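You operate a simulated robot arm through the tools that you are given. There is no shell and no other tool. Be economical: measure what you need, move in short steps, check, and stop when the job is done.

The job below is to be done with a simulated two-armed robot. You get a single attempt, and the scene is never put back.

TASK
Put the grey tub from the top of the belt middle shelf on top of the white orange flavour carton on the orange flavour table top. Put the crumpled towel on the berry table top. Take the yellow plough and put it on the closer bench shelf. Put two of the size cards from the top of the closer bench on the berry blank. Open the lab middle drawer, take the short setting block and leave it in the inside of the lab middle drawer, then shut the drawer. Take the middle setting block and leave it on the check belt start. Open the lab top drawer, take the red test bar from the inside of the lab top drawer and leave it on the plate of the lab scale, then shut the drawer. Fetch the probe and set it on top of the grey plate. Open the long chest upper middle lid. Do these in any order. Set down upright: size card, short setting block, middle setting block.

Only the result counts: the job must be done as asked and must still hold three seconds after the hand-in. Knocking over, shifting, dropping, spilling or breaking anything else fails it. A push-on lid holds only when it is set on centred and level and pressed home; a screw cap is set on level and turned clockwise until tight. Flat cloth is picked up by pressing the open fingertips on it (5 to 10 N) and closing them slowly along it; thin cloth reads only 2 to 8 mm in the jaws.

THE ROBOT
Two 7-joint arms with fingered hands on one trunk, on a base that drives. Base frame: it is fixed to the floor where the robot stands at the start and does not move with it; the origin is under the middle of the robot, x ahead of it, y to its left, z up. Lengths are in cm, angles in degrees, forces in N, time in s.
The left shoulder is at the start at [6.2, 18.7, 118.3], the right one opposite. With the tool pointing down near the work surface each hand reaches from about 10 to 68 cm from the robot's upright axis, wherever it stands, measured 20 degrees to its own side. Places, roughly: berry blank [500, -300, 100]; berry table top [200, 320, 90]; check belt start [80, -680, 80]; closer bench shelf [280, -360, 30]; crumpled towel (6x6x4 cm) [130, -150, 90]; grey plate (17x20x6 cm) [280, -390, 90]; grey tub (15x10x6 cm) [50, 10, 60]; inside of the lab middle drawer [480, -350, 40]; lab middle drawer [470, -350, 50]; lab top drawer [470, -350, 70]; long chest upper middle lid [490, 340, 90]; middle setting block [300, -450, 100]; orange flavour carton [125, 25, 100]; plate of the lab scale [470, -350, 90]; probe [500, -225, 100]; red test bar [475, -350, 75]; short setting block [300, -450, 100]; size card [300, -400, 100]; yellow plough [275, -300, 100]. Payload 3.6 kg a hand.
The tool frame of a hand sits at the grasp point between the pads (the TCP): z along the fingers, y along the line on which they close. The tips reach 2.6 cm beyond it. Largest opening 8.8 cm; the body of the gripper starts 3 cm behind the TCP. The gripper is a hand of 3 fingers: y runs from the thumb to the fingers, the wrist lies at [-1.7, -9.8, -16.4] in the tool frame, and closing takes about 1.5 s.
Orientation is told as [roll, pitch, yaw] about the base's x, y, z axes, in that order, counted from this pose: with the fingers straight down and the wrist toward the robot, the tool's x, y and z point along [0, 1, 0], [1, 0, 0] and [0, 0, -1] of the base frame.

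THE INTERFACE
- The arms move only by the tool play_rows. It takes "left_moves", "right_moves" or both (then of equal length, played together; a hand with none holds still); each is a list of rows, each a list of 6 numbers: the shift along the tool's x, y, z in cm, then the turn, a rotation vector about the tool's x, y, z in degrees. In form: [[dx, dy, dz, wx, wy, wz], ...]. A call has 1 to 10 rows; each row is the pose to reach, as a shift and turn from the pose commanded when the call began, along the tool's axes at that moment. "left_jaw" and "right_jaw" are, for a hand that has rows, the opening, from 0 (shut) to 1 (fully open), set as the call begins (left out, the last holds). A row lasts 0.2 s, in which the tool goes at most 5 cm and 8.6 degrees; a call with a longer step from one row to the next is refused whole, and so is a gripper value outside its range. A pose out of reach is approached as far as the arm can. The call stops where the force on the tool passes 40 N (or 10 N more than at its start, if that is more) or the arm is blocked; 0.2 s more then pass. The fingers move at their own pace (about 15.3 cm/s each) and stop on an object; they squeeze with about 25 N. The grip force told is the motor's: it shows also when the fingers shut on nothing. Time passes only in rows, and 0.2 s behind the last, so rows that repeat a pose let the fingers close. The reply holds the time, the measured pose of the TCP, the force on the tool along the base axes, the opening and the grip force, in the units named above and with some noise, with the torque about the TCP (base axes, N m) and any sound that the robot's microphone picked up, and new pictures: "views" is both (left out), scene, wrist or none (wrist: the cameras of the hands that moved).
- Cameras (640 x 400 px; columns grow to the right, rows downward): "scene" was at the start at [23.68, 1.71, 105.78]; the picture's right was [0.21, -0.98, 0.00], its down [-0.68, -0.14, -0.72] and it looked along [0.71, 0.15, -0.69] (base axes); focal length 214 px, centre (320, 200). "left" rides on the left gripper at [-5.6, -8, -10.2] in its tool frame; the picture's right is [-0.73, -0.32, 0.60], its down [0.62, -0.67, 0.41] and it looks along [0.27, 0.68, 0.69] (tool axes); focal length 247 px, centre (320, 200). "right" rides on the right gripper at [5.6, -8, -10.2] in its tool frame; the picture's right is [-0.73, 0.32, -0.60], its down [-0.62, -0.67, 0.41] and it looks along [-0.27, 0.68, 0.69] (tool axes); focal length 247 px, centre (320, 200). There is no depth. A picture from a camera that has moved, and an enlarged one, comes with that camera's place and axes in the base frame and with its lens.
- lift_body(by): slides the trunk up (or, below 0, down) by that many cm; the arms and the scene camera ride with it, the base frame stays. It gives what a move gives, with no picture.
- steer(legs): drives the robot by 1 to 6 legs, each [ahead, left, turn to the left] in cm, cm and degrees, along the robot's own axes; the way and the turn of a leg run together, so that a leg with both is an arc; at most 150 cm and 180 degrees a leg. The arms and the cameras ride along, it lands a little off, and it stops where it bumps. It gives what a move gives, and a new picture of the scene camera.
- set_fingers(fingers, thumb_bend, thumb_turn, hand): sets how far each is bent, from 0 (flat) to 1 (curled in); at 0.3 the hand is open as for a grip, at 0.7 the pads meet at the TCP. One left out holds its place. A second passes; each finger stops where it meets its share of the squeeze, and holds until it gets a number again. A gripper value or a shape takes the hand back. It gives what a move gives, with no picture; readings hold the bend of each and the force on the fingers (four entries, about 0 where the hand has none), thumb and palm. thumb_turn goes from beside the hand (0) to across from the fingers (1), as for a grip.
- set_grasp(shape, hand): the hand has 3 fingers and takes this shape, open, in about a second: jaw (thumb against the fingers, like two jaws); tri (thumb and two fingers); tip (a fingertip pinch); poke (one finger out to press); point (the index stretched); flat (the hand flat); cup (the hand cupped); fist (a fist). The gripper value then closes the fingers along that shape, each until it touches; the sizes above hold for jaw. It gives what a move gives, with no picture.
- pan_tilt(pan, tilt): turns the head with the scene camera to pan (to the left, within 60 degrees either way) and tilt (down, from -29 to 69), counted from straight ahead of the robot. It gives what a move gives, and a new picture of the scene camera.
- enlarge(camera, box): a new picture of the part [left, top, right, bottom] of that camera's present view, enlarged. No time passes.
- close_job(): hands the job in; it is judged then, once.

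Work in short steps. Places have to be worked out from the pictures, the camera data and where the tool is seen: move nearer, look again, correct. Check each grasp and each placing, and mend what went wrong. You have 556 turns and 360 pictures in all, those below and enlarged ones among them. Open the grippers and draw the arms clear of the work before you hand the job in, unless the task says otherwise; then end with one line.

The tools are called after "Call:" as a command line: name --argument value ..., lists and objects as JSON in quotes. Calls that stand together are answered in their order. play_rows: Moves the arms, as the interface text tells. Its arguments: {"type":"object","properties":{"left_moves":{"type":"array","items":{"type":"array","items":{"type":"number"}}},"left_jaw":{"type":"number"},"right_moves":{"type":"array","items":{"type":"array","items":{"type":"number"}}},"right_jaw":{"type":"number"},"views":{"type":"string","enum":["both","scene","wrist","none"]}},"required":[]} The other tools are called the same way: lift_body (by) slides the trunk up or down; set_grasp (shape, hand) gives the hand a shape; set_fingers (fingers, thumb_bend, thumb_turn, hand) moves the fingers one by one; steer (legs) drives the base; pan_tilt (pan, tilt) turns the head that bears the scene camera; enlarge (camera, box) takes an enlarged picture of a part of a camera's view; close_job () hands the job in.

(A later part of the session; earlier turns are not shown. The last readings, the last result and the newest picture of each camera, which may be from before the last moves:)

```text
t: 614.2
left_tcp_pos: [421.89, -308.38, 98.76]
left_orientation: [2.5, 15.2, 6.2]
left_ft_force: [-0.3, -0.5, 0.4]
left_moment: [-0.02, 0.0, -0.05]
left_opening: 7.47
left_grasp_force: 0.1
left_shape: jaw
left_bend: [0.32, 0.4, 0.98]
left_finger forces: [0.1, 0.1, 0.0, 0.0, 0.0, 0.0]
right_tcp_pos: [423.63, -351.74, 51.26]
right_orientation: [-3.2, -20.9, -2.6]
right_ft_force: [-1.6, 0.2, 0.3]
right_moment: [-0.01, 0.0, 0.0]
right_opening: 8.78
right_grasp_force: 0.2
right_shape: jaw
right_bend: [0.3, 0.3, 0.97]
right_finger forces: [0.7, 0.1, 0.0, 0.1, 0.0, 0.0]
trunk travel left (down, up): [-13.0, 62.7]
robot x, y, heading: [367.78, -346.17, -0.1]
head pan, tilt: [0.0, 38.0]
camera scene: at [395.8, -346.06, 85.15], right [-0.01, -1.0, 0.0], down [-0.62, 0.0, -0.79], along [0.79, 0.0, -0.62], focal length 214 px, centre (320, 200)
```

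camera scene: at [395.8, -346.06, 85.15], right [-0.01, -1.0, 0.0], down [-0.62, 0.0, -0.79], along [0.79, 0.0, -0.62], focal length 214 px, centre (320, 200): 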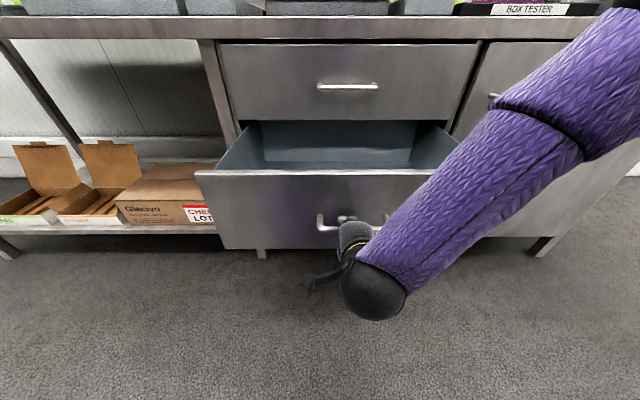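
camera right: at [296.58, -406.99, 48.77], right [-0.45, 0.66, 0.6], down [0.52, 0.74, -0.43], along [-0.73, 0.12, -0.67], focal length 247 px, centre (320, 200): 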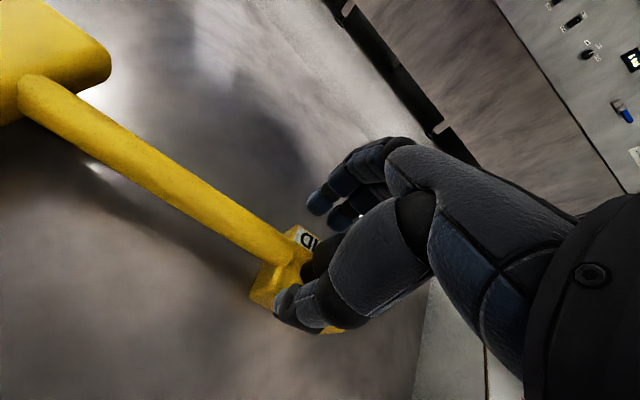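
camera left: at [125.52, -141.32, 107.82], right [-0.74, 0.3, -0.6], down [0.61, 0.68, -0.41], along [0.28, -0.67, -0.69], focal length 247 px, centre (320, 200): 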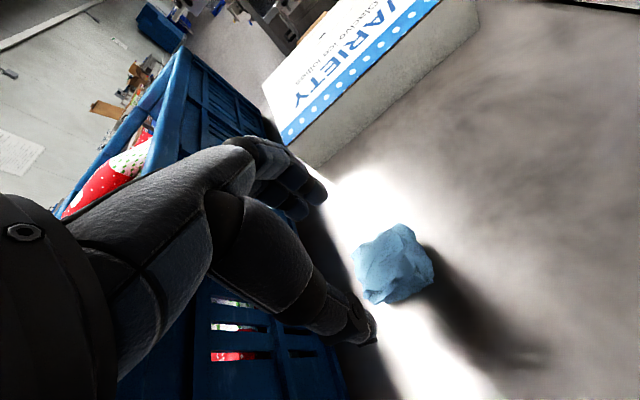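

The middle drawer is open about 26 cm. I unhook upward, back off, raise the trunk, and turn to the closer bench for the setting blocks.

Call:
lift_body --by 7

Call:
steer --legs '[[-7, 0, 0]]'

Call:
lift_body --by 40

Call:
play_rows --right_moves '[[0, 0, -3, 5, 1, 0], [0, 0, -6, 10, 2, 0], [0, 0, -9, 15, 3, 0], [0, 0, -12, 20, 3, 0]]' --left_moves '[[0, 0, -1, -4, -1, 0], [0, 0, -2, -8, -2, 0], [0, 0, -3, -12, -2.5, 0], [0, 0, -4, -15, -2.5, 0]]' --views "none"

```text
t: 615.3
left_tcp_pos: [421.88, -308.27, 105.67]
left_orientation: [2.6, 15.3, 6.2]
left_ft_force: [-0.7, 1.2, -0.1]
left_moment: [0.02, -0.01, 0.01]
left_opening: 7.47
left_grasp_force: 0.0
left_shape: jaw
left_bend: [0.32, 0.4, 0.98]
left_finger forces: [0.1, 0.1, 0.1, 0.0, 0.0, 0.0]
right_tcp_pos: [423.63, -351.73, 58.12]
right_orientation: [-3.2, -20.9, -2.5]
right_ft_force: [-0.5, -0.2, -0.9]
right_moment: [0.01, -0.01, 0.02]
right_opening: 8.8
right_grasp_force: 0.0
right_shape: jaw
right_bend: [0.3, 0.3, 0.97]
right_finger forces: [0.0, 0.0, 0.1, 0.0, 0.0, 0.0]
trunk travel left (down, up): [-20.0, 55.7]
robot x, y, heading: [367.77, -346.05, -0.1]
head pan, tilt: [0.0, 38.0]
```

```text
t: 616.3
left_tcp_pos: [414.5, -308.32, 105.93]
left_orientation: [2.5, 15.1, 6.2]
left_ft_force: [-0.6, -0.2, -0.7]
left_moment: [0.01, 0.0, -0.03]
left_opening: 7.49
left_grasp_force: 0.0
left_shape: jaw
left_bend: [0.32, 0.4, 0.98]
left_finger forces: [0.1, 0.0, 0.0, 0.1, 0.1, 0.0]
right_tcp_pos: [416.3, -351.83, 58.33]
right_orientation: [-3.3, -21.1, -2.7]
right_ft_force: [0.2, -0.4, 0.3]
right_moment: [0.01, 0.0, 0.0]
right_opening: 8.78
right_grasp_force: 0.1
right_shape: jaw
right_bend: [0.3, 0.3, 0.97]
right_finger forces: [0.0, 0.0, 0.1, 0.0, 0.0, 0.0]
trunk travel left (down, up): [-20.0, 55.7]
robot x, y, heading: [360.77, -345.52, -0.4]
head pan, tilt: [0.0, 38.0]
camera scene: at [387.12, -346.04, 92.87], right [-0.01, -1.0, 0.0], down [-0.62, 0.0, -0.79], along [0.79, -0.01, -0.62], focal length 214 px, centre (320, 200)
```

scene: 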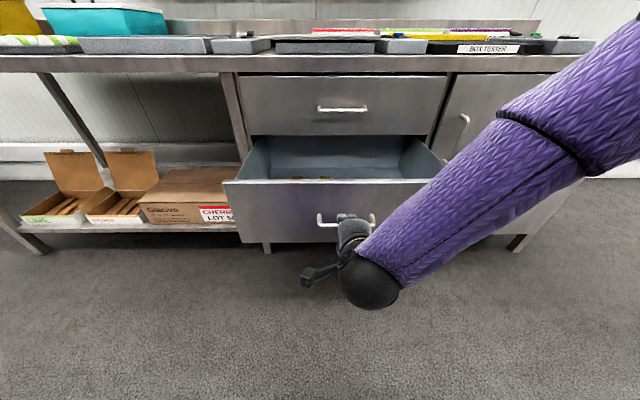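

```text
t: 620.2
left_tcp_pos: [414.78, -308.35, 145.75]
left_orientation: [2.5, 15.3, 6.2]
left_ft_force: [-0.1, 0.9, -0.3]
left_moment: [0.0, -0.01, 0.01]
left_opening: 7.46
left_grasp_force: 0.1
left_shape: jaw
left_bend: [0.32, 0.4, 0.98]
left_finger forces: [0.1, 0.0, 0.0, 0.0, 0.0, 0.1]
right_tcp_pos: [416.36, -351.77, 98.14]
right_orientation: [-3.1, -21.0, -2.7]
right_ft_force: [-1.0, 0.5, 0.6]
right_moment: [-0.01, -0.01, 0.0]
right_opening: 8.78
right_grasp_force: 0.1
right_shape: jaw
right_bend: [0.3, 0.3, 0.97]
right_finger forces: [0.1, 0.0, 0.0, 0.0, 0.0, 0.0]
trunk travel left (down, up): [-60.0, 15.7]
robot x, y, heading: [360.39, -345.77, -0.5]
head pan, tilt: [0.0, 38.0]
```

```text
t: 621.2
left_tcp_pos: [415.83, -308.38, 149.63]
left_orientation: [-0.1, 0.1, 5.9]
left_ft_force: [-0.6, -0.4, 0.5]
left_moment: [-0.02, -0.01, 0.0]
left_opening: 7.47
left_grasp_force: 0.1
left_shape: jaw
left_bend: [0.32, 0.4, 0.98]
left_finger forces: [0.0, 0.0, 0.1, 0.0, 0.1, 0.1]
right_tcp_pos: [412.23, -350.94, 109.37]
right_orientation: [-0.1, -0.9, -3.3]
right_ft_force: [0.5, -0.3, 0.0]
right_moment: [0.01, -0.02, 0.01]
right_opening: 8.77
right_grasp_force: 0.0
right_shape: jaw
right_bend: [0.3, 0.3, 0.97]
right_finger forces: [0.1, 0.0, 0.0, 0.0, 0.1, 0.0]
trunk travel left (down, up): [-60.0, 15.7]
robot x, y, heading: [360.77, -345.44, -0.5]
head pan, tilt: [0.0, 38.0]
```

Both hands are in good poses. I turn round and move opposite the setting blocks at the bench's left end.

Call:
steer --legs '[[0, 0, 179], [0, 85, 0]]'

Call:
pan_tilt --pan 12 --tilt 45

Call:
enlarge --camera "scene" --box '[200, 60, 440, 210]'

```text
t: 633.1
left_tcp_pos: [300.74, -468.01, 149.62]
left_orientation: [-0.1, 0.2, -176.3]
left_ft_force: [0.3, 0.1, -0.6]
left_moment: [0.0, 0.0, 0.01]
left_opening: 7.46
left_grasp_force: 0.0
left_shape: jaw
left_bend: [0.32, 0.4, 0.98]
left_finger forces: [0.0, 0.0, 0.0, 0.1, 0.1, 0.1]
right_tcp_pos: [305.95, -425.83, 109.42]
right_orientation: [-0.1, -1.0, 174.5]
right_ft_force: [0.1, 0.4, -0.4]
right_moment: [-0.03, -0.01, -0.01]
right_opening: 8.8
right_grasp_force: 0.1
right_shape: jaw
right_bend: [0.3, 0.3, 0.97]
right_finger forces: [0.0, 0.0, 0.0, 0.1, 0.0, 0.0]
trunk travel left (down, up): [-60.0, 15.7]
robot x, y, heading: [357.68, -432.68, 177.2]
head pan, tilt: [0.0, 38.0]
camera scene: at [335.86, -431.69, 135.25], right [0.05, 1.0, 0.0], down [0.62, -0.03, -0.79], along [-0.79, 0.04, -0.62], focal length 214 px, centre (320, 200)
```

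scene: 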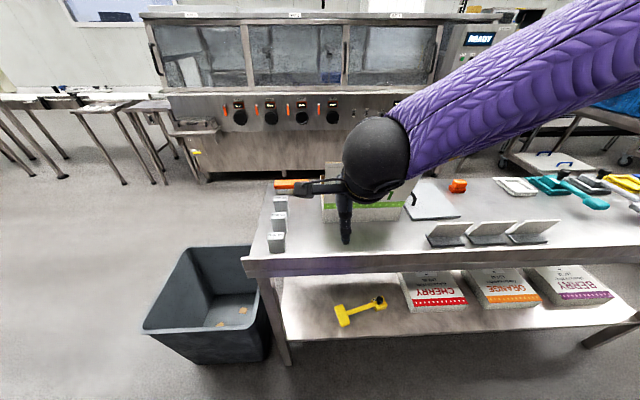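

```text
t: 633.8
left_tcp_pos: [300.86, -468.04, 149.64]
left_orientation: [-0.2, 0.2, -176.4]
left_ft_force: [0.2, -0.1, -0.2]
left_moment: [-0.02, 0.04, 0.0]
left_opening: 7.47
left_grasp_force: 0.0
left_shape: jaw
left_bend: [0.32, 0.4, 0.98]
left_finger forces: [0.0, 0.0, 0.1, 0.0, 0.0, 0.0]
right_tcp_pos: [306.02, -425.73, 109.43]
right_orientation: [-0.1, -1.0, 174.5]
right_ft_force: [0.7, -0.6, -0.6]
right_moment: [-0.02, 0.01, -0.01]
right_opening: 8.78
right_grasp_force: 0.0
right_shape: jaw
right_bend: [0.3, 0.3, 0.97]
right_finger forces: [0.0, 0.0, 0.0, 0.0, 0.0, 0.0]
trunk travel left (down, up): [-60.0, 15.7]
robot x, y, heading: [357.48, -432.79, 177.5]
head pan, tilt: [12.0, 45.0]
camera scene: at [336.46, -433.38, 134.23], right [-0.16, 0.99, 0.0], down [0.7, 0.11, -0.71], along [-0.7, -0.11, -0.71], focal length 214 px, centre (320, 200)
```

scene: 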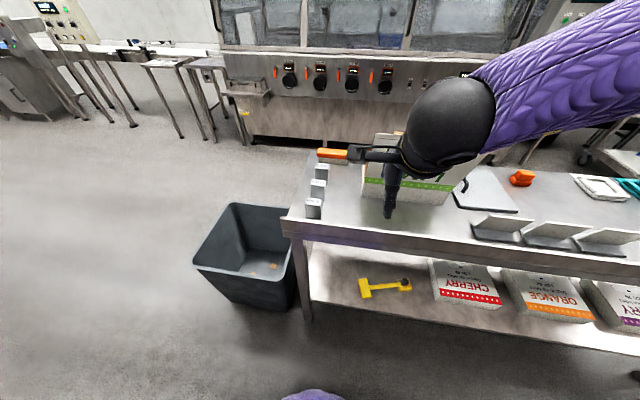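

```text
2.67 times, centred on (320, 135) of scene
camera zoom: at [336.46, -433.38, 134.23], right [-0.16, 0.99, 0.0], down [0.7, 0.11, -0.71], along [-0.7, -0.11, -0.71], focal length 572 px, centre (320, 373)
```

zoom: 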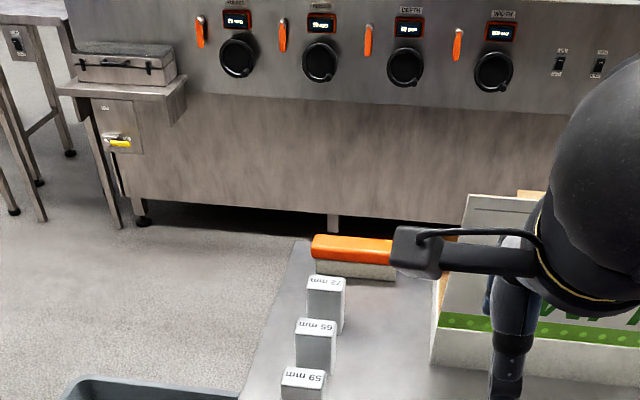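

The blocks are labelled 72, 65 and 59 mm; the short one (59) is nearest the front at about (293.9,-442). I raise the right hand, shift the base, and bring the left hand over the short block.

Call:
play_rows --right_moves '[[0, 0, -4.5, 0, 0, 0], [0, 0, -9, 0, 0, 0], [0, 0, -13.5, 0, 0, 0], [0, 0, -18, 0, 0, 0], [0, 0, -22.5, 0, 0, 0], [0, 0, -27, 0, 0, 0], [0, 0, -31.5, 0, 0, 0], [0, 0, -36, 0, 0, 0]]' --left_moves '[[0, 0, 4, 0, 0, 0], [0, 0, 8, 0, 0, 0], [0, 0, 12, 0, 0, 0], [0, 0, 15, 0, 0, 0], [0, 0, 18, 0, 0, 0], [0, 0, 18, 0, 0, 0], [0, 0, 18, 0, 0, 0], [0, 0, 18, 0, 0, 0]]' --views "none"

Call:
steer --legs '[[5, -11, 2.5]]'

```text
t: 635.6
left_tcp_pos: [300.99, -467.96, 131.58]
left_orientation: [-0.1, 0.2, -176.4]
left_ft_force: [0.2, -0.2, -0.1]
left_moment: [0.02, 0.04, -0.02]
left_opening: 7.48
left_grasp_force: 0.0
left_shape: jaw
left_bend: [0.32, 0.4, 0.98]
left_finger forces: [0.0, 0.0, 0.0, 0.0, 0.1, 0.0]
right_tcp_pos: [306.81, -426.01, 145.61]
right_orientation: [-0.1, -1.0, 174.6]
right_ft_force: [-0.2, 0.8, 0.5]
right_moment: [-0.03, 0.02, 0.04]
right_opening: 8.81
right_grasp_force: 0.2
right_shape: jaw
right_bend: [0.3, 0.3, 0.97]
right_finger forces: [0.1, 0.0, 0.0, 0.1, 0.0, 0.0]
trunk travel left (down, up): [-60.0, 15.7]
robot x, y, heading: [357.38, -432.3, 177.6]
head pan, tilt: [12.0, 45.0]
```

```text
t: 636.8
left_tcp_pos: [297.86, -459.5, 131.44]
left_orientation: [-0.1, 0.3, -173.7]
left_ft_force: [-0.2, 0.7, 0.9]
left_moment: [0.02, 0.02, 0.02]
left_opening: 7.48
left_grasp_force: 0.1
left_shape: jaw
left_bend: [0.32, 0.4, 0.98]
left_finger forces: [0.1, 0.0, 0.1, 0.0, 0.1, 0.1]
right_tcp_pos: [301.73, -417.36, 145.47]
right_orientation: [-0.2, -1.0, 177.1]
right_ft_force: [0.4, -0.1, -0.4]
right_moment: [0.01, 0.0, -0.02]
right_opening: 8.8
right_grasp_force: 0.1
right_shape: jaw
right_bend: [0.3, 0.3, 0.97]
right_finger forces: [0.1, 0.0, 0.0, 0.0, 0.0, 0.0]
trunk travel left (down, up): [-60.0, 15.7]
robot x, y, heading: [352.72, -421.87, 180.0]
head pan, tilt: [12.0, 45.0]
camera scene: at [331.69, -423.38, 134.23], right [-0.21, 0.98, 0.0], down [0.69, 0.15, -0.71], along [-0.69, -0.15, -0.71], focal length 214 px, centre (320, 200)
```

scene: 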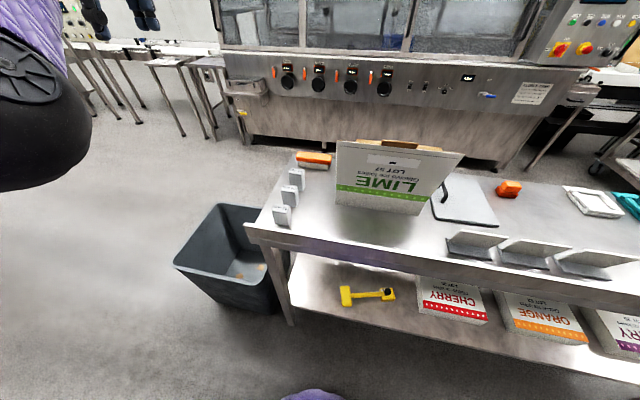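

Both views agree on the short block at (294.2,-442.3). I bring the left hand above it.

Call:
play_rows --left_moves '[[-3.5, 0.3, 2.5, 0, 0, 1.3], [-7, 0.6, 5, 0, 0, 2.6], [-10.5, 0.9, 8, 0, 0, 4], [-14, 1.3, 11.5, 0, 0, 5.3], [-17.5, 1.8, 14.5, 0, 0, 6.3], [-17.5, 1.8, 18, 0, 0, 6.3]]' --left_jaw 0.8 --views "none"

Call:
lift_body --by -14

Call:
enlarge --camera "left" --box '[0, 0, 640, 400]'

```text
t: 638.2
left_tcp_pos: [294.22, -442.38, 113.66]
left_orientation: [-0.3, 0.1, 180.0]
left_ft_force: [-0.1, 0.4, -0.3]
left_moment: [0.01, 0.03, 0.03]
left_opening: 7.06
left_grasp_force: 0.0
left_shape: jaw
left_bend: [0.33, 0.46, 0.99]
left_finger forces: [0.0, 0.1, 0.1, 0.0, 0.0, 0.0]
right_tcp_pos: [301.71, -417.36, 145.47]
right_orientation: [0.0, -0.9, 177.1]
right_ft_force: [0.5, -0.5, 0.5]
right_moment: [0.02, 0.01, 0.0]
right_opening: 8.8
right_grasp_force: 0.1
right_shape: jaw
right_bend: [0.3, 0.3, 0.97]
right_finger forces: [0.0, 0.1, 0.0, 0.1, 0.0, 0.0]
trunk travel left (down, up): [-60.0, 15.7]
robot x, y, heading: [352.42, -421.5, 180.1]
head pan, tilt: [12.0, 45.0]
```

```text
t: 639.9
left_tcp_pos: [294.24, -442.24, 99.56]
left_orientation: [-0.1, 0.1, 179.9]
left_ft_force: [0.5, -0.2, 1.0]
left_moment: [-0.02, 0.01, 0.02]
left_opening: 7.08
left_grasp_force: 0.0
left_shape: jaw
left_bend: [0.33, 0.46, 0.99]
left_finger forces: [0.0, 0.2, 0.0, 0.0, 0.0, 0.1]
right_tcp_pos: [301.64, -417.32, 131.41]
right_orientation: [-0.1, -1.1, 177.0]
right_ft_force: [0.4, 0.6, -0.4]
right_moment: [0.0, 0.0, 0.0]
right_opening: 8.77
right_grasp_force: 0.2
right_shape: jaw
right_bend: [0.3, 0.3, 0.97]
right_finger forces: [0.1, 0.0, 0.1, 0.1, 0.1, 0.0]
trunk travel left (down, up): [-46.0, 29.7]
robot x, y, heading: [352.45, -421.67, 180.0]
head pan, tilt: [12.0, 45.0]
```

```text
1.00 times, centred on (320, 200) of left (not enlarged: the box is as wide or as high as the picture)
camera zoom: at [302.1, -436.6, 109.86], right [0.32, 0.74, -0.6], down [0.67, -0.62, -0.41], along [-0.67, -0.27, -0.69], focal length 247 px, centre (320, 200)
```

zoom: 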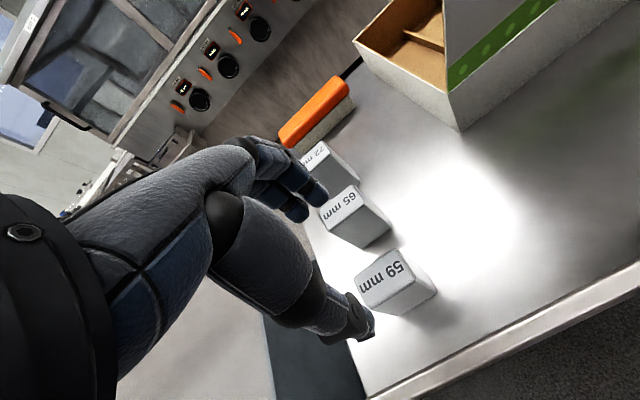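

The 59 mm block sits squarely under the hand. I narrow the opening a little, descend around it and grip.

Call:
play_rows --left_moves '[[0, 0, 0, 0, 0, 0], [0, 0, 3, 0, 0, 0], [0, 0, 6, 0, 0, 0], [0, 0, 9, 0, 0, 0], [0, 0, 11, 0, 0, 0]]' --left_jaw 0.7 --views "wrist"

```text
t: 641.1
left_tcp_pos: [294.18, -442.21, 88.65]
left_orientation: [-0.1, -0.1, 180.0]
left_ft_force: [1.0, -1.2, 5.4]
left_moment: [0.0, 0.22, 0.0]
left_opening: 6.08
left_grasp_force: 0.0
left_shape: jaw
left_bend: [0.35, 0.56, 0.99]
left_finger forces: [2.1, 2.9, 0.0, 0.0, 0.2, 0.0]
right_tcp_pos: [301.81, -417.37, 131.46]
right_orientation: [-0.1, -1.1, 177.2]
right_ft_force: [0.5, 0.1, -0.4]
right_moment: [-0.02, 0.02, -0.01]
right_opening: 8.77
right_grasp_force: 0.0
right_shape: jaw
right_bend: [0.3, 0.3, 0.97]
right_finger forces: [0.0, 0.0, 0.0, 0.0, 0.1, 0.0]
trunk travel left (down, up): [-46.0, 29.7]
robot x, y, heading: [352.67, -421.86, 179.8]
head pan, tilt: [12.0, 45.0]
camera left: at [302.07, -436.61, 98.85], right [0.32, 0.74, -0.6], down [0.66, -0.62, -0.41], along [-0.68, -0.27, -0.69], focal length 247 px, centre (320, 200)
```

left: 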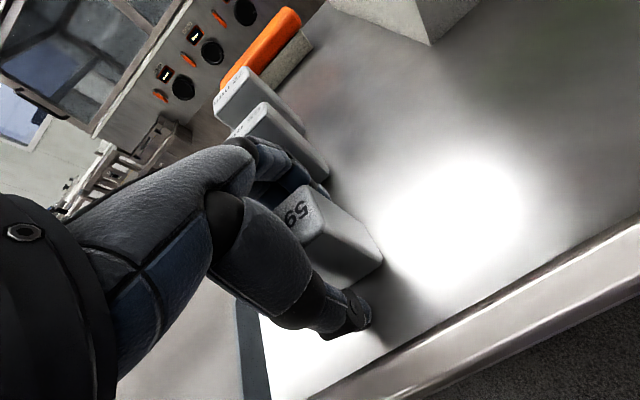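

Fingertips just touch the bench, straddling the block. I close.

Call:
play_rows --left_moves '[[0, 0, -0.5, 0, 0, 0], [0, 0, -0.5, 0, 0, 0], [0, 0, -0.5, 0, 0, 0], [0, 0, -0.5, 0, 0, 0], [0, 0, -0.5, 0, 0, 0], [0, 0, -0.5, 0, 0, 0], [0, 0, -0.5, 0, 0, 0]]' --left_jaw 0 --views "none"

Call:
lift_body --by 12

Call:
enlarge --camera "left" --box '[0, 0, 640, 400]'

```text
t: 642.7
left_tcp_pos: [294.06, -442.18, 88.98]
left_orientation: [-0.1, 0.1, 180.0]
left_ft_force: [-0.3, 0.4, -2.4]
left_moment: [0.03, 0.04, -0.01]
left_opening: 2.75
left_grasp_force: 25.3
left_shape: jaw
left_bend: [0.52, 0.75, 1.0]
left_finger forces: [9.5, 12.3, 0.0, 0.0, 21.9, 0.1]
right_tcp_pos: [301.57, -417.43, 131.29]
right_orientation: [-0.1, -1.0, 177.2]
right_ft_force: [0.2, -0.4, -0.2]
right_moment: [-0.01, 0.02, 0.0]
right_opening: 8.8
right_grasp_force: 0.1
right_shape: jaw
right_bend: [0.3, 0.3, 0.97]
right_finger forces: [0.0, 0.0, 0.0, 0.0, 0.0, 0.1]
trunk travel left (down, up): [-46.0, 29.7]
robot x, y, heading: [352.79, -421.86, 180.0]
head pan, tilt: [12.0, 45.0]
```

```text
t: 644.2
left_tcp_pos: [294.31, -442.25, 101.07]
left_orientation: [-0.2, 0.2, 180.0]
left_ft_force: [-0.1, 0.4, -2.2]
left_moment: [-0.03, -0.03, 0.0]
left_opening: 2.74
left_grasp_force: 24.7
left_shape: jaw
left_bend: [0.52, 0.75, 1.0]
left_finger forces: [9.6, 12.3, 0.0, 0.1, 21.9, 0.0]
right_tcp_pos: [301.62, -417.38, 143.36]
right_orientation: [0.0, -1.0, 177.3]
right_ft_force: [0.3, -0.1, -0.8]
right_moment: [-0.01, -0.02, 0.02]
right_opening: 8.81
right_grasp_force: 0.1
right_shape: jaw
right_bend: [0.3, 0.3, 0.97]
right_finger forces: [0.0, 0.0, 0.0, 0.0, 0.0, 0.0]
trunk travel left (down, up): [-58.0, 17.7]
robot x, y, heading: [352.48, -421.46, 179.9]
head pan, tilt: [12.0, 45.0]
```

```text
1.00 times, centred on (320, 200) of left (not enlarged: the box is as wide or as high as the picture)
camera zoom: at [302.08, -436.58, 111.29], right [0.32, 0.74, -0.6], down [0.67, -0.62, -0.41], along [-0.67, -0.27, -0.69], focal length 247 px, centre (320, 200)
```

zoom: 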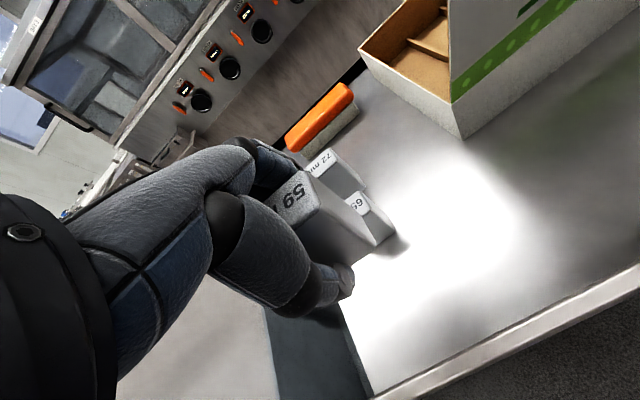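

The short block is held upright; the others stand undisturbed. I carry it to the open drawer.

Call:
lift_body --by 12

Call:
steer --legs '[[-22, 0, 0], [0, 0, 180], [0, 47, 0], [13, 0, 0]]'

Call:
pan_tilt --pan 15 --tilt 50

```text
t: 645.7
left_tcp_pos: [294.19, -442.23, 112.92]
left_orientation: [-0.1, 0.2, 180.0]
left_ft_force: [-0.4, 0.4, -2.4]
left_moment: [0.0, 0.01, -0.01]
left_opening: 2.76
left_grasp_force: 25.1
left_shape: jaw
left_bend: [0.52, 0.75, 1.0]
left_finger forces: [9.6, 12.3, 0.0, 0.0, 21.9, 0.0]
right_tcp_pos: [301.68, -417.41, 155.38]
right_orientation: [-0.1, -1.0, 177.1]
right_ft_force: [1.1, -0.2, 0.5]
right_moment: [-0.03, -0.03, 0.0]
right_opening: 8.81
right_grasp_force: 0.1
right_shape: jaw
right_bend: [0.3, 0.3, 0.97]
right_finger forces: [0.0, 0.0, 0.1, 0.1, 0.1, 0.0]
trunk travel left (down, up): [-70.0, 5.7]
robot x, y, heading: [352.67, -421.79, 179.9]
head pan, tilt: [12.0, 45.0]
```

```text
t: 658.1
left_tcp_pos: [441.39, -349.89, 113.05]
left_orientation: [-0.2, 0.2, 3.3]
left_ft_force: [-0.9, -0.9, -1.5]
left_moment: [0.0, 0.02, -0.01]
left_opening: 2.65
left_grasp_force: 25.2
left_shape: jaw
left_bend: [0.52, 0.75, 1.0]
left_finger forces: [9.8, 11.5, 0.0, 0.0, 21.3, 0.0]
right_tcp_pos: [435.5, -375.28, 155.64]
right_orientation: [-0.1, -1.1, 0.4]
right_ft_force: [-0.1, 0.3, -1.6]
right_moment: [-0.02, -0.02, -0.02]
right_opening: 8.82
right_grasp_force: 0.0
right_shape: jaw
right_bend: [0.3, 0.3, 0.97]
right_finger forces: [0.0, 0.1, 0.1, 0.1, 0.0, 0.1]
trunk travel left (down, up): [-70.0, 5.7]
robot x, y, heading: [384.36, -374.15, 3.2]
head pan, tilt: [12.0, 45.0]
camera scene: at [405.53, -370.95, 144.3], right [0.26, -0.96, 0.0], down [-0.68, -0.19, -0.71], along [0.68, 0.19, -0.71], focal length 214 px, centre (320, 200)
```

scene: 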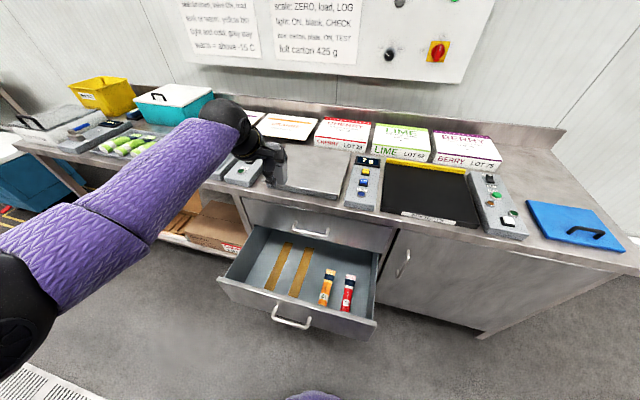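

```text
t: 658.8
left_tcp_pos: [441.53, -349.95, 112.94]
left_orientation: [-0.1, 0.3, 3.2]
left_ft_force: [0.0, -0.5, -1.8]
left_moment: [0.0, 0.05, 0.01]
left_opening: 2.68
left_grasp_force: 25.1
left_shape: jaw
left_bend: [0.52, 0.75, 1.0]
left_finger forces: [9.7, 11.5, 0.1, 0.1, 21.3, 0.0]
right_tcp_pos: [435.54, -375.28, 155.4]
right_orientation: [-0.2, -1.0, 0.4]
right_ft_force: [0.0, 0.4, 0.3]
right_moment: [0.02, 0.01, 0.01]
right_opening: 8.78
right_grasp_force: 0.0
right_shape: jaw
right_bend: [0.3, 0.3, 0.97]
right_finger forces: [0.0, 0.1, 0.0, 0.0, 0.1, 0.1]
trunk travel left (down, up): [-70.0, 5.7]
robot x, y, heading: [384.4, -373.87, 3.2]
head pan, tilt: [15.0, 50.0]
camera scene: at [405.21, -370.66, 143.58], right [0.31, -0.95, 0.0], down [-0.73, -0.24, -0.64], along [0.61, 0.2, -0.77], focal length 214 px, centre (320, 200)
```

scene: 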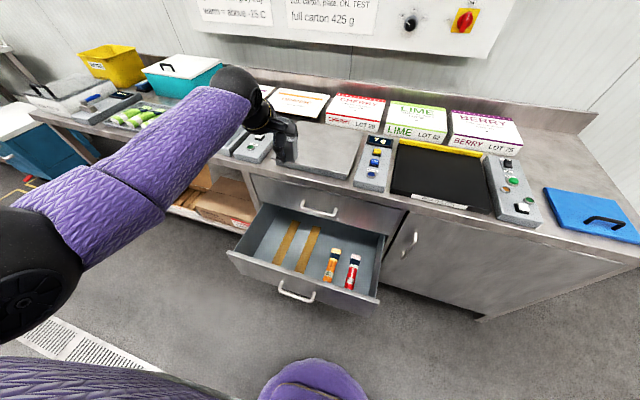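

The drawer holds two wooden strips and two tubes; the free gap between them is around y≈-355.5, x≈449. I align the base for that spot and begin lowering.

Call:
steer --legs '[[7.5, -2.5, -3.2]]'

Call:
play_rows --left_moves '[[0, 0, 4, 0, 0, 0], [0, 0, 8, 0, 0, 0], [0, 0, 12, 0, 0, 0], [0, 0, 15, 0, 0, 0]]' --views "none"

Call:
lift_body --by -20

Call:
enlarge --camera "left" --box '[0, 0, 640, 400]'

```text
t: 659.9
left_tcp_pos: [450.31, -355.39, 113.07]
left_orientation: [0.0, 0.3, 0.1]
left_ft_force: [0.1, 0.2, -1.9]
left_moment: [0.01, -0.02, -0.01]
left_opening: 2.69
left_grasp_force: 25.1
left_shape: jaw
left_bend: [0.52, 0.75, 1.0]
left_finger forces: [9.9, 11.6, 0.0, 0.1, 21.4, 0.0]
right_tcp_pos: [442.9, -380.38, 155.34]
right_orientation: [-0.1, -0.9, -2.7]
right_ft_force: [0.2, 0.4, 0.2]
right_moment: [-0.02, 0.0, -0.03]
right_opening: 8.78
right_grasp_force: 0.0
right_shape: jaw
right_bend: [0.3, 0.3, 0.97]
right_finger forces: [0.1, 0.0, 0.0, 0.0, 0.0, 0.1]
trunk travel left (down, up): [-70.0, 5.7]
robot x, y, heading: [392.25, -376.29, 0.2]
head pan, tilt: [15.0, 50.0]
camera scene: at [412.85, -374.1, 143.58], right [0.26, -0.97, 0.0], down [-0.74, -0.2, -0.64], along [0.62, 0.17, -0.77], focal length 214 px, centre (320, 200)
```

scene: 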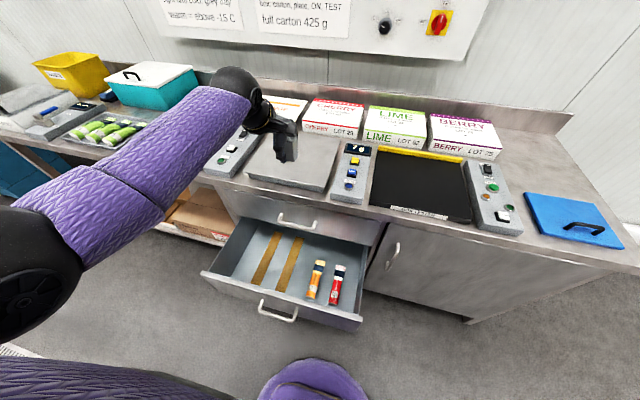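

```text
t: 660.9
left_tcp_pos: [448.98, -355.01, 99.95]
left_orientation: [-0.2, 0.1, 0.1]
left_ft_force: [-0.6, -0.3, -2.2]
left_moment: [-0.02, -0.03, 0.0]
left_opening: 2.55
left_grasp_force: 24.9
left_shape: jaw
left_bend: [0.53, 0.75, 1.0]
left_finger forces: [10.8, 11.5, 0.0, 0.0, 22.6, 0.0]
left hand out of reach, approached as far as the arm can: row 4
right_tcp_pos: [442.67, -380.18, 155.53]
right_orientation: [-0.1, -1.2, -2.7]
right_ft_force: [-0.1, -0.7, 0.1]
right_moment: [-0.02, 0.01, 0.02]
right_opening: 8.79
right_grasp_force: 0.0
right_shape: jaw
right_bend: [0.3, 0.3, 0.97]
right_finger forces: [0.0, 0.0, 0.0, 0.0, 0.0, 0.0]
trunk travel left (down, up): [-70.0, 5.7]
robot x, y, heading: [391.88, -376.14, 0.1]
head pan, tilt: [15.0, 50.0]
```

```text
t: 663.0
left_tcp_pos: [449.35, -355.02, 80.08]
left_orientation: [-0.2, 0.1, 0.1]
left_ft_force: [0.3, 0.3, -1.4]
left_moment: [0.03, 0.03, -0.01]
left_opening: 2.53
left_grasp_force: 25.4
left_shape: jaw
left_bend: [0.53, 0.75, 1.0]
left_finger forces: [11.0, 11.5, 0.0, 0.0, 22.5, 0.1]
right_tcp_pos: [442.8, -380.42, 135.55]
right_orientation: [0.0, -1.1, -2.7]
right_ft_force: [0.2, -0.2, 0.2]
right_moment: [-0.01, 0.03, -0.02]
right_opening: 8.8
right_grasp_force: 0.0
right_shape: jaw
right_bend: [0.3, 0.3, 0.97]
right_finger forces: [0.0, 0.0, 0.0, 0.0, 0.0, 0.0]
trunk travel left (down, up): [-50.0, 25.7]
robot x, y, heading: [391.91, -376.18, 0.0]
head pan, tilt: [15.0, 50.0]
```

```text
1.00 times, centred on (320, 200) of left (not enlarged: the box is as wide or as high as the picture)
camera zoom: at [441.21, -360.57, 90.31], right [-0.32, -0.74, -0.6], down [-0.67, 0.62, -0.41], along [0.67, 0.27, -0.69], focal length 247 px, centre (320, 200)
```

zoom: 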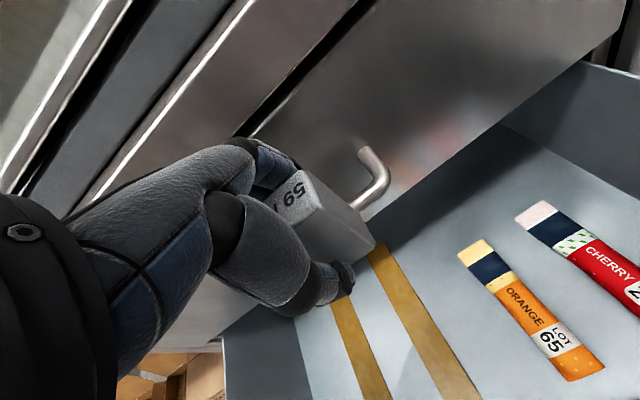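

The gap's centre is at y≈-357. I make a small correction and keep lowering into the drawer.

Call:
steer --legs '[[-1.5, -1.8, 0]]'

Call:
lift_body --by -17

Call:
lift_body --by -6

Call:
enlarge --camera "left" --box '[0, 0, 640, 400]'

```text
t: 663.8
left_tcp_pos: [447.74, -356.83, 80.02]
left_orientation: [-0.2, 0.2, 0.1]
left_ft_force: [0.4, 0.4, -3.0]
left_moment: [0.04, 0.0, 0.01]
left_opening: 2.55
left_grasp_force: 24.6
left_shape: jaw
left_bend: [0.53, 0.75, 1.0]
left_finger forces: [11.1, 11.5, 0.0, 0.0, 22.4, 0.0]
right_tcp_pos: [441.34, -382.12, 135.53]
right_orientation: [-0.1, -1.0, -2.6]
right_ft_force: [0.0, -0.1, -0.3]
right_moment: [-0.01, 0.0, 0.0]
right_opening: 8.76
right_grasp_force: 0.1
right_shape: jaw
right_bend: [0.3, 0.3, 0.97]
right_finger forces: [0.2, 0.0, 0.0, 0.0, 0.1, 0.1]
trunk travel left (down, up): [-50.0, 25.7]
robot x, y, heading: [390.5, -377.99, 0.1]
head pan, tilt: [15.0, 50.0]
camera scene: at [411.73, -375.95, 123.3], right [0.26, -0.97, 0.0], down [-0.74, -0.2, -0.64], along [0.62, 0.17, -0.77], focal length 214 px, centre (320, 200)
```

scene: 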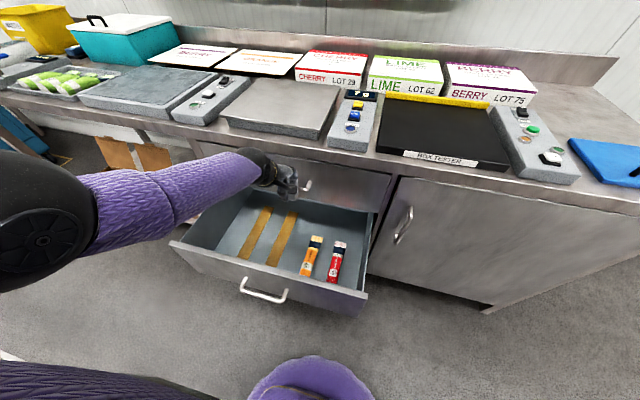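

```text
t: 665.8
left_tcp_pos: [447.72, -356.78, 63.12]
left_orientation: [-0.1, 0.1, 0.1]
left_ft_force: [0.3, 0.2, -1.8]
left_moment: [0.0, -0.02, 0.03]
left_opening: 2.54
left_grasp_force: 25.2
left_shape: jaw
left_bend: [0.53, 0.75, 1.0]
left_finger forces: [11.0, 11.5, 0.0, 0.0, 22.4, 0.1]
right_tcp_pos: [441.32, -382.2, 118.47]
right_orientation: [-0.1, -1.2, -2.7]
right_ft_force: [1.0, -0.3, 0.2]
right_moment: [0.04, 0.01, 0.04]
right_opening: 8.77
right_grasp_force: 0.1
right_shape: jaw
right_bend: [0.3, 0.3, 0.97]
right_finger forces: [0.0, 0.1, 0.0, 0.0, 0.1, 0.1]
trunk travel left (down, up): [-33.0, 42.7]
robot x, y, heading: [390.42, -378.09, 0.3]
head pan, tilt: [15.0, 50.0]
```

```text
t: 666.8
left_tcp_pos: [447.75, -356.77, 57.0]
left_orientation: [0.0, 0.3, 0.1]
left_ft_force: [-0.6, 0.0, -1.5]
left_moment: [0.01, 0.0, 0.03]
left_opening: 2.56
left_grasp_force: 25.3
left_shape: jaw
left_bend: [0.53, 0.75, 1.0]
left_finger forces: [11.0, 11.4, 0.0, 0.0, 22.4, 0.1]
right_tcp_pos: [441.25, -382.12, 112.54]
right_orientation: [-0.2, -1.1, -2.7]
right_ft_force: [0.4, 0.2, 0.1]
right_moment: [0.0, -0.03, -0.01]
right_opening: 8.81
right_grasp_force: 0.2
right_shape: jaw
right_bend: [0.3, 0.3, 0.97]
right_finger forces: [0.0, 0.0, 0.0, 0.0, 0.0, 0.1]
trunk travel left (down, up): [-27.0, 48.7]
robot x, y, heading: [390.61, -377.71, 0.4]
head pan, tilt: [15.0, 50.0]
```

```text
1.00 times, centred on (320, 200) of left (not enlarged: the box is as wide or as high as the picture)
camera zoom: at [439.68, -362.36, 67.33], right [-0.32, -0.74, -0.6], down [-0.67, 0.62, -0.41], along [0.67, 0.27, -0.69], focal length 247 px, centre (320, 200)
```

zoom: 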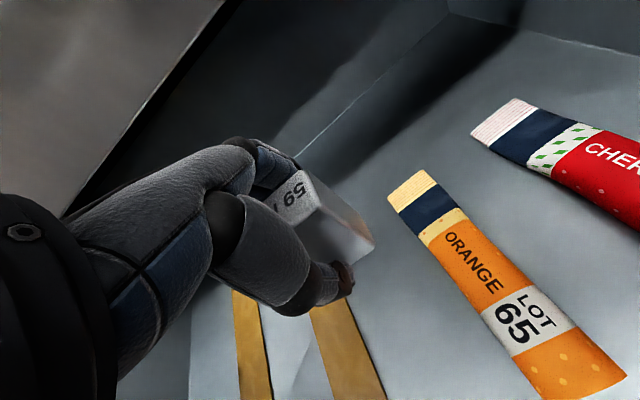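

The block is inside the drawer, between strip and tube. I lower on in small steps.

Call:
lift_body --by -5

Call:
lift_body --by -2

Call:
lift_body --by -1

```text
t: 667.7
left_tcp_pos: [447.7, -356.8, 52.0]
left_orientation: [-0.1, 0.1, 0.1]
left_ft_force: [0.6, -0.8, -1.1]
left_moment: [-0.02, 0.03, -0.01]
left_opening: 2.56
left_grasp_force: 24.7
left_shape: jaw
left_bend: [0.53, 0.75, 1.0]
left_finger forces: [11.1, 11.4, 0.1, 0.0, 22.4, 0.1]
right_tcp_pos: [441.33, -382.0, 107.6]
right_orientation: [-0.2, -1.0, -2.8]
right_ft_force: [-0.1, 0.8, -0.1]
right_moment: [0.02, -0.01, -0.03]
right_opening: 8.77
right_grasp_force: 0.1
right_shape: jaw
right_bend: [0.3, 0.3, 0.97]
right_finger forces: [0.0, 0.1, 0.0, 0.1, 0.1, 0.0]
trunk travel left (down, up): [-22.0, 53.7]
robot x, y, heading: [390.07, -378.06, -0.0]
head pan, tilt: [15.0, 50.0]
```

```text
t: 668.4
left_tcp_pos: [447.9, -356.81, 50.44]
left_orientation: [-0.1, -0.3, 0.1]
left_ft_force: [0.2, 0.4, -1.0]
left_moment: [0.03, 0.02, 0.01]
left_opening: 2.55
left_grasp_force: 24.9
left_shape: jaw
left_bend: [0.53, 0.75, 1.0]
left_finger forces: [11.1, 11.3, 0.0, 0.0, 22.4, 0.0]
right_tcp_pos: [441.2, -382.21, 105.63]
right_orientation: [-0.1, -1.2, -2.8]
right_ft_force: [-0.3, 0.4, 0.1]
right_moment: [0.03, -0.03, 0.01]
right_opening: 8.8
right_grasp_force: 0.0
right_shape: jaw
right_bend: [0.3, 0.3, 0.97]
right_finger forces: [0.0, 0.1, 0.1, 0.1, 0.0, 0.0]
trunk travel left (down, up): [-20.0, 55.7]
robot x, y, heading: [390.55, -377.93, -0.0]
head pan, tilt: [15.0, 50.0]
```

```text
t: 668.9
left_tcp_pos: [448.88, -356.71, 51.03]
left_orientation: [0.1, -2.1, 0.1]
left_ft_force: [0.8, 0.5, -2.2]
left_moment: [-0.03, 0.01, 0.05]
left_opening: 2.53
left_grasp_force: 25.1
left_shape: jaw
left_bend: [0.53, 0.75, 1.0]
left_finger forces: [11.0, 11.5, 0.0, 0.0, 22.3, 0.0]
right_tcp_pos: [440.76, -382.4, 104.89]
right_orientation: [0.1, -1.4, -2.7]
right_ft_force: [-0.6, 0.9, 0.2]
right_moment: [0.01, 0.03, 0.04]
right_opening: 8.79
right_grasp_force: 0.0
right_shape: jaw
right_bend: [0.3, 0.3, 0.97]
right_finger forces: [0.0, 0.0, 0.1, 0.0, 0.0, 0.1]
trunk travel left (down, up): [-19.0, 56.7]
robot x, y, heading: [390.58, -378.05, -0.2]
head pan, tilt: [15.0, 50.0]
```

The forearm seems to rest on the drawer front edge; the block is still ~1.5 cm above the floor. I raise a little, move 3.5 cm deeper, and lower again.

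Call:
lift_body --by 2.5

Call:
steer --legs '[[3.5, 0, 0]]'

Call:
lift_body --by -3

```text
t: 669.6
left_tcp_pos: [447.6, -356.86, 51.1]
left_orientation: [0.0, 0.6, 0.0]
left_ft_force: [0.6, -0.8, -1.3]
left_moment: [0.0, 0.02, 0.0]
left_opening: 2.55
left_grasp_force: 25.2
left_shape: jaw
left_bend: [0.53, 0.75, 1.0]
left_finger forces: [11.0, 11.4, 0.0, 0.1, 22.3, 0.1]
right_tcp_pos: [441.51, -382.1, 106.72]
right_orientation: [-0.1, -0.9, -2.7]
right_ft_force: [1.4, -0.3, 0.7]
right_moment: [-0.02, 0.04, -0.01]
right_opening: 8.81
right_grasp_force: 0.0
right_shape: jaw
right_bend: [0.3, 0.3, 0.97]
right_finger forces: [0.0, 0.0, 0.0, 0.1, 0.1, 0.1]
trunk travel left (down, up): [-21.5, 54.2]
robot x, y, heading: [390.34, -378.05, -0.1]
head pan, tilt: [15.0, 50.0]
```

```text
t: 670.5
left_tcp_pos: [451.29, -356.75, 51.3]
left_orientation: [-0.2, 0.4, 0.0]
left_ft_force: [-0.1, 0.0, -2.0]
left_moment: [-0.02, 0.04, 0.0]
left_opening: 2.55
left_grasp_force: 24.7
left_shape: jaw
left_bend: [0.53, 0.75, 1.0]
left_finger forces: [11.0, 11.4, 0.0, 0.0, 22.3, 0.0]
right_tcp_pos: [444.85, -382.13, 106.88]
right_orientation: [-0.1, -0.9, -2.7]
right_ft_force: [-0.2, -0.2, 0.8]
right_moment: [0.01, 0.02, -0.02]
right_opening: 8.78
right_grasp_force: 0.1
right_shape: jaw
right_bend: [0.3, 0.3, 0.97]
right_finger forces: [0.0, 0.0, 0.0, 0.0, 0.0, 0.0]
trunk travel left (down, up): [-21.5, 54.2]
robot x, y, heading: [393.61, -378.22, -0.0]
head pan, tilt: [15.0, 50.0]
camera scene: at [419.04, -375.91, 92.73], right [0.26, -0.97, 0.0], down [-0.74, -0.2, -0.64], along [0.62, 0.17, -0.77], focal length 214 px, centre (320, 200)
```

scene: 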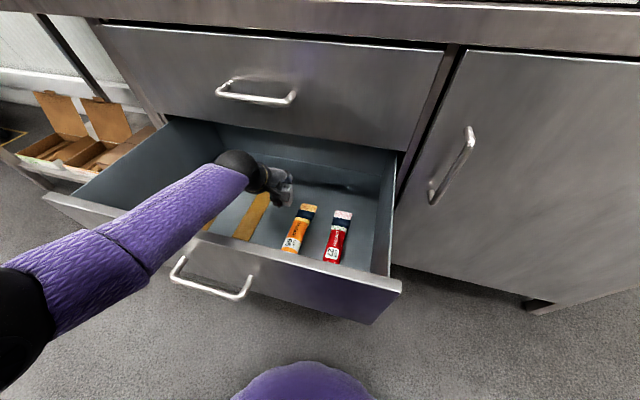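

```text
t: 671.2
left_tcp_pos: [452.03, -356.79, 50.06]
left_orientation: [0.2, -1.7, 0.2]
left_ft_force: [0.2, 0.1, -1.9]
left_moment: [-0.01, -0.02, 0.05]
left_opening: 2.54
left_grasp_force: 25.2
left_shape: jaw
left_bend: [0.53, 0.75, 1.0]
left_finger forces: [11.0, 11.3, 0.0, 0.0, 22.2, 0.1]
right_tcp_pos: [444.36, -382.27, 104.41]
right_orientation: [0.0, -1.4, -2.8]
right_ft_force: [-1.0, 0.4, -0.4]
right_moment: [-0.01, -0.01, -0.02]
right_opening: 8.8
right_grasp_force: 0.2
right_shape: jaw
right_bend: [0.3, 0.3, 0.97]
right_finger forces: [0.0, 0.0, 0.1, 0.0, 0.0, 0.1]
trunk travel left (down, up): [-18.5, 57.2]
robot x, y, heading: [393.8, -377.98, 0.1]
head pan, tilt: [15.0, 50.0]
```

The forearm is too flat over the drawer front. I raise the trunk and lower the hand with the arm instead, so the forearm becomes steeper.

Call:
lift_body --by 10

Call:
play_rows --left_moves '[[0, 0, 2.5, 1, 0, 0], [0, -0.5, 5, 1, 0, 0], [0, -0.5, 7.5, 1, 0, 0], [0, -0.5, 9.5, 1, 0, 0]]' --views "none"

```text
t: 672.6
left_tcp_pos: [451.14, -356.85, 58.37]
left_orientation: [-0.1, 0.4, 0.1]
left_ft_force: [0.2, 1.5, -2.6]
left_moment: [-0.01, -0.02, 0.01]
left_opening: 2.51
left_grasp_force: 24.9
left_shape: jaw
left_bend: [0.53, 0.75, 1.0]
left_finger forces: [11.1, 11.3, 0.0, 0.0, 22.2, 0.0]
right_tcp_pos: [444.83, -382.09, 113.8]
right_orientation: [-0.1, -1.0, -2.7]
right_ft_force: [0.2, 0.1, -0.4]
right_moment: [0.01, -0.01, -0.01]
right_opening: 8.79
right_grasp_force: 0.0
right_shape: jaw
right_bend: [0.3, 0.3, 0.97]
right_finger forces: [0.0, 0.0, 0.1, 0.1, 0.0, 0.1]
trunk travel left (down, up): [-28.5, 47.2]
robot x, y, heading: [394.33, -378.17, 0.0]
head pan, tilt: [15.0, 50.0]
```

```text
t: 673.6
left_tcp_pos: [449.47, -356.59, 51.16]
left_orientation: [-0.1, 1.2, 0.1]
left_ft_force: [0.7, 0.0, -1.8]
left_moment: [0.01, 0.01, 0.0]
left_opening: 2.53
left_grasp_force: 24.8
left_shape: jaw
left_bend: [0.53, 0.75, 1.0]
left_finger forces: [10.8, 10.9, 0.0, 0.0, 21.6, 0.0]
left hand out of reach, approached as far as the arm can: row 3, 4
right_tcp_pos: [444.76, -382.13, 113.92]
right_orientation: [-0.2, -1.0, -2.8]
right_ft_force: [0.3, 0.0, -0.3]
right_moment: [0.0, -0.01, 0.01]
right_opening: 8.79
right_grasp_force: 0.1
right_shape: jaw
right_bend: [0.3, 0.3, 0.97]
right_finger forces: [0.0, 0.0, 0.0, 0.0, 0.0, 0.0]
trunk travel left (down, up): [-28.5, 47.2]
robot x, y, heading: [394.05, -378.12, 0.2]
head pan, tilt: [15.0, 50.0]
```

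Now the arm is stretched more steeply. I lower the trunk in 1 cm steps to contact.

Call:
lift_body --by -1

Call:
lift_body --by -0.8

Call:
lift_body --by -0.6

```text
t: 674.1
left_tcp_pos: [449.3, -356.59, 50.08]
left_orientation: [-0.1, 1.1, 0.0]
left_ft_force: [0.3, 1.3, -2.3]
left_moment: [0.03, 0.0, -0.02]
left_opening: 2.55
left_grasp_force: 24.0
left_shape: jaw
left_bend: [0.53, 0.75, 1.0]
left_finger forces: [10.8, 11.0, 0.1, 0.1, 21.6, 0.1]
right_tcp_pos: [444.74, -382.15, 113.05]
right_orientation: [-0.1, -1.0, -2.7]
right_ft_force: [-0.4, -0.9, 0.2]
right_moment: [-0.01, -0.01, 0.02]
right_opening: 8.8
right_grasp_force: 0.1
right_shape: jaw
right_bend: [0.3, 0.3, 0.97]
right_finger forces: [0.1, 0.0, 0.0, 0.0, 0.1, 0.0]
trunk travel left (down, up): [-27.5, 48.2]
robot x, y, heading: [394.34, -377.71, 0.3]
head pan, tilt: [15.0, 50.0]
```

```text
t: 674.7
left_tcp_pos: [449.47, -356.73, 49.33]
left_orientation: [-0.1, 1.2, 0.1]
left_ft_force: [0.1, 0.7, -2.3]
left_moment: [0.0, -0.03, 0.0]
left_opening: 2.53
left_grasp_force: 25.5
left_shape: jaw
left_bend: [0.53, 0.75, 1.0]
left_finger forces: [10.7, 10.9, 0.0, 0.0, 21.6, 0.0]
right_tcp_pos: [444.9, -382.27, 112.16]
right_orientation: [-0.1, -1.0, -2.6]
right_ft_force: [-0.1, 0.0, -0.4]
right_moment: [-0.01, 0.03, 0.0]
right_opening: 8.78
right_grasp_force: 0.0
right_shape: jaw
right_bend: [0.3, 0.3, 0.97]
right_finger forces: [0.1, 0.0, 0.0, 0.0, 0.0, 0.0]
trunk travel left (down, up): [-26.7, 49.0]
robot x, y, heading: [394.01, -377.81, 0.1]
head pan, tilt: [15.0, 50.0]
```

```text
t: 675.3
left_tcp_pos: [449.34, -356.68, 48.78]
left_orientation: [-0.1, 1.1, 0.1]
left_ft_force: [-0.3, -0.1, -2.2]
left_moment: [0.01, -0.02, 0.02]
left_opening: 2.5
left_grasp_force: 25.3
left_shape: jaw
left_bend: [0.53, 0.75, 1.0]
left_finger forces: [10.9, 10.9, 0.0, 0.0, 21.6, 0.1]
right_tcp_pos: [444.7, -382.17, 111.6]
right_orientation: [-0.1, -1.0, -2.7]
right_ft_force: [-0.3, -0.2, -0.1]
right_moment: [0.0, 0.01, 0.01]
right_opening: 8.78
right_grasp_force: 0.1
right_shape: jaw
right_bend: [0.3, 0.3, 0.97]
right_finger forces: [0.1, 0.1, 0.0, 0.1, 0.0, 0.0]
trunk travel left (down, up): [-26.1, 49.6]
robot x, y, heading: [393.96, -377.82, 0.1]
head pan, tilt: [15.0, 50.0]
```

Call:
lift_body --by -0.8

Call:
lift_body --by -0.6

Call:
lift_body --by -0.5

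```text
t: 675.8
left_tcp_pos: [449.31, -356.7, 47.97]
left_orientation: [-0.1, 1.2, 0.0]
left_ft_force: [-0.1, 0.1, -2.5]
left_moment: [0.03, 0.0, 0.02]
left_opening: 2.55
left_grasp_force: 24.5
left_shape: jaw
left_bend: [0.53, 0.75, 1.0]
left_finger forces: [10.9, 10.9, 0.0, 0.0, 21.6, 0.0]
right_tcp_pos: [444.72, -382.14, 110.76]
right_orientation: [-0.1, -1.1, -2.8]
right_ft_force: [0.3, -0.2, 0.5]
right_moment: [0.0, 0.04, 0.04]
right_opening: 8.77
right_grasp_force: 0.2
right_shape: jaw
right_bend: [0.3, 0.3, 0.97]
right_finger forces: [0.1, 0.0, 0.0, 0.0, 0.0, 0.0]
trunk travel left (down, up): [-25.3, 50.4]
robot x, y, heading: [393.84, -378.06, -0.1]
head pan, tilt: [15.0, 50.0]
```

```text
t: 676.4
left_tcp_pos: [449.33, -356.72, 47.41]
left_orientation: [-0.2, 1.3, 0.1]
left_ft_force: [-0.1, 1.0, -1.8]
left_moment: [-0.01, 0.0, 0.01]
left_opening: 2.52
left_grasp_force: 24.2
left_shape: jaw
left_bend: [0.53, 0.75, 1.0]
left_finger forces: [10.8, 10.9, 0.1, 0.0, 21.6, 0.1]
right_tcp_pos: [444.78, -382.21, 110.16]
right_orientation: [-0.1, -1.0, -2.7]
right_ft_force: [-0.2, -0.7, 0.6]
right_moment: [0.01, -0.01, 0.01]
right_opening: 8.79
right_grasp_force: 0.1
right_shape: jaw
right_bend: [0.3, 0.3, 0.97]
right_finger forces: [0.1, 0.0, 0.0, 0.1, 0.0, 0.1]
trunk travel left (down, up): [-24.7, 51.0]
robot x, y, heading: [393.99, -377.73, 0.1]
head pan, tilt: [15.0, 50.0]
```

```text
t: 676.9
left_tcp_pos: [449.37, -356.78, 46.93]
left_orientation: [-0.1, 1.1, 0.1]
left_ft_force: [0.5, 0.3, 0.4]
left_moment: [-0.03, -0.06, 0.01]
left_opening: 2.54
left_grasp_force: 24.5
left_shape: jaw
left_bend: [0.52, 0.75, 1.0]
left_finger forces: [12.1, 11.5, 0.0, 0.0, 22.8, 0.1]
right_tcp_pos: [444.82, -382.19, 109.75]
right_orientation: [-0.2, -1.0, -2.8]
right_ft_force: [0.3, -0.2, 0.6]
right_moment: [-0.01, 0.01, -0.02]
right_opening: 8.79
right_grasp_force: 0.1
right_shape: jaw
right_bend: [0.3, 0.3, 0.97]
right_finger forces: [0.1, 0.0, 0.0, 0.1, 0.0, 0.0]
trunk travel left (down, up): [-24.2, 51.5]
robot x, y, heading: [393.85, -377.7, -0.1]
head pan, tilt: [15.0, 50.0]
```

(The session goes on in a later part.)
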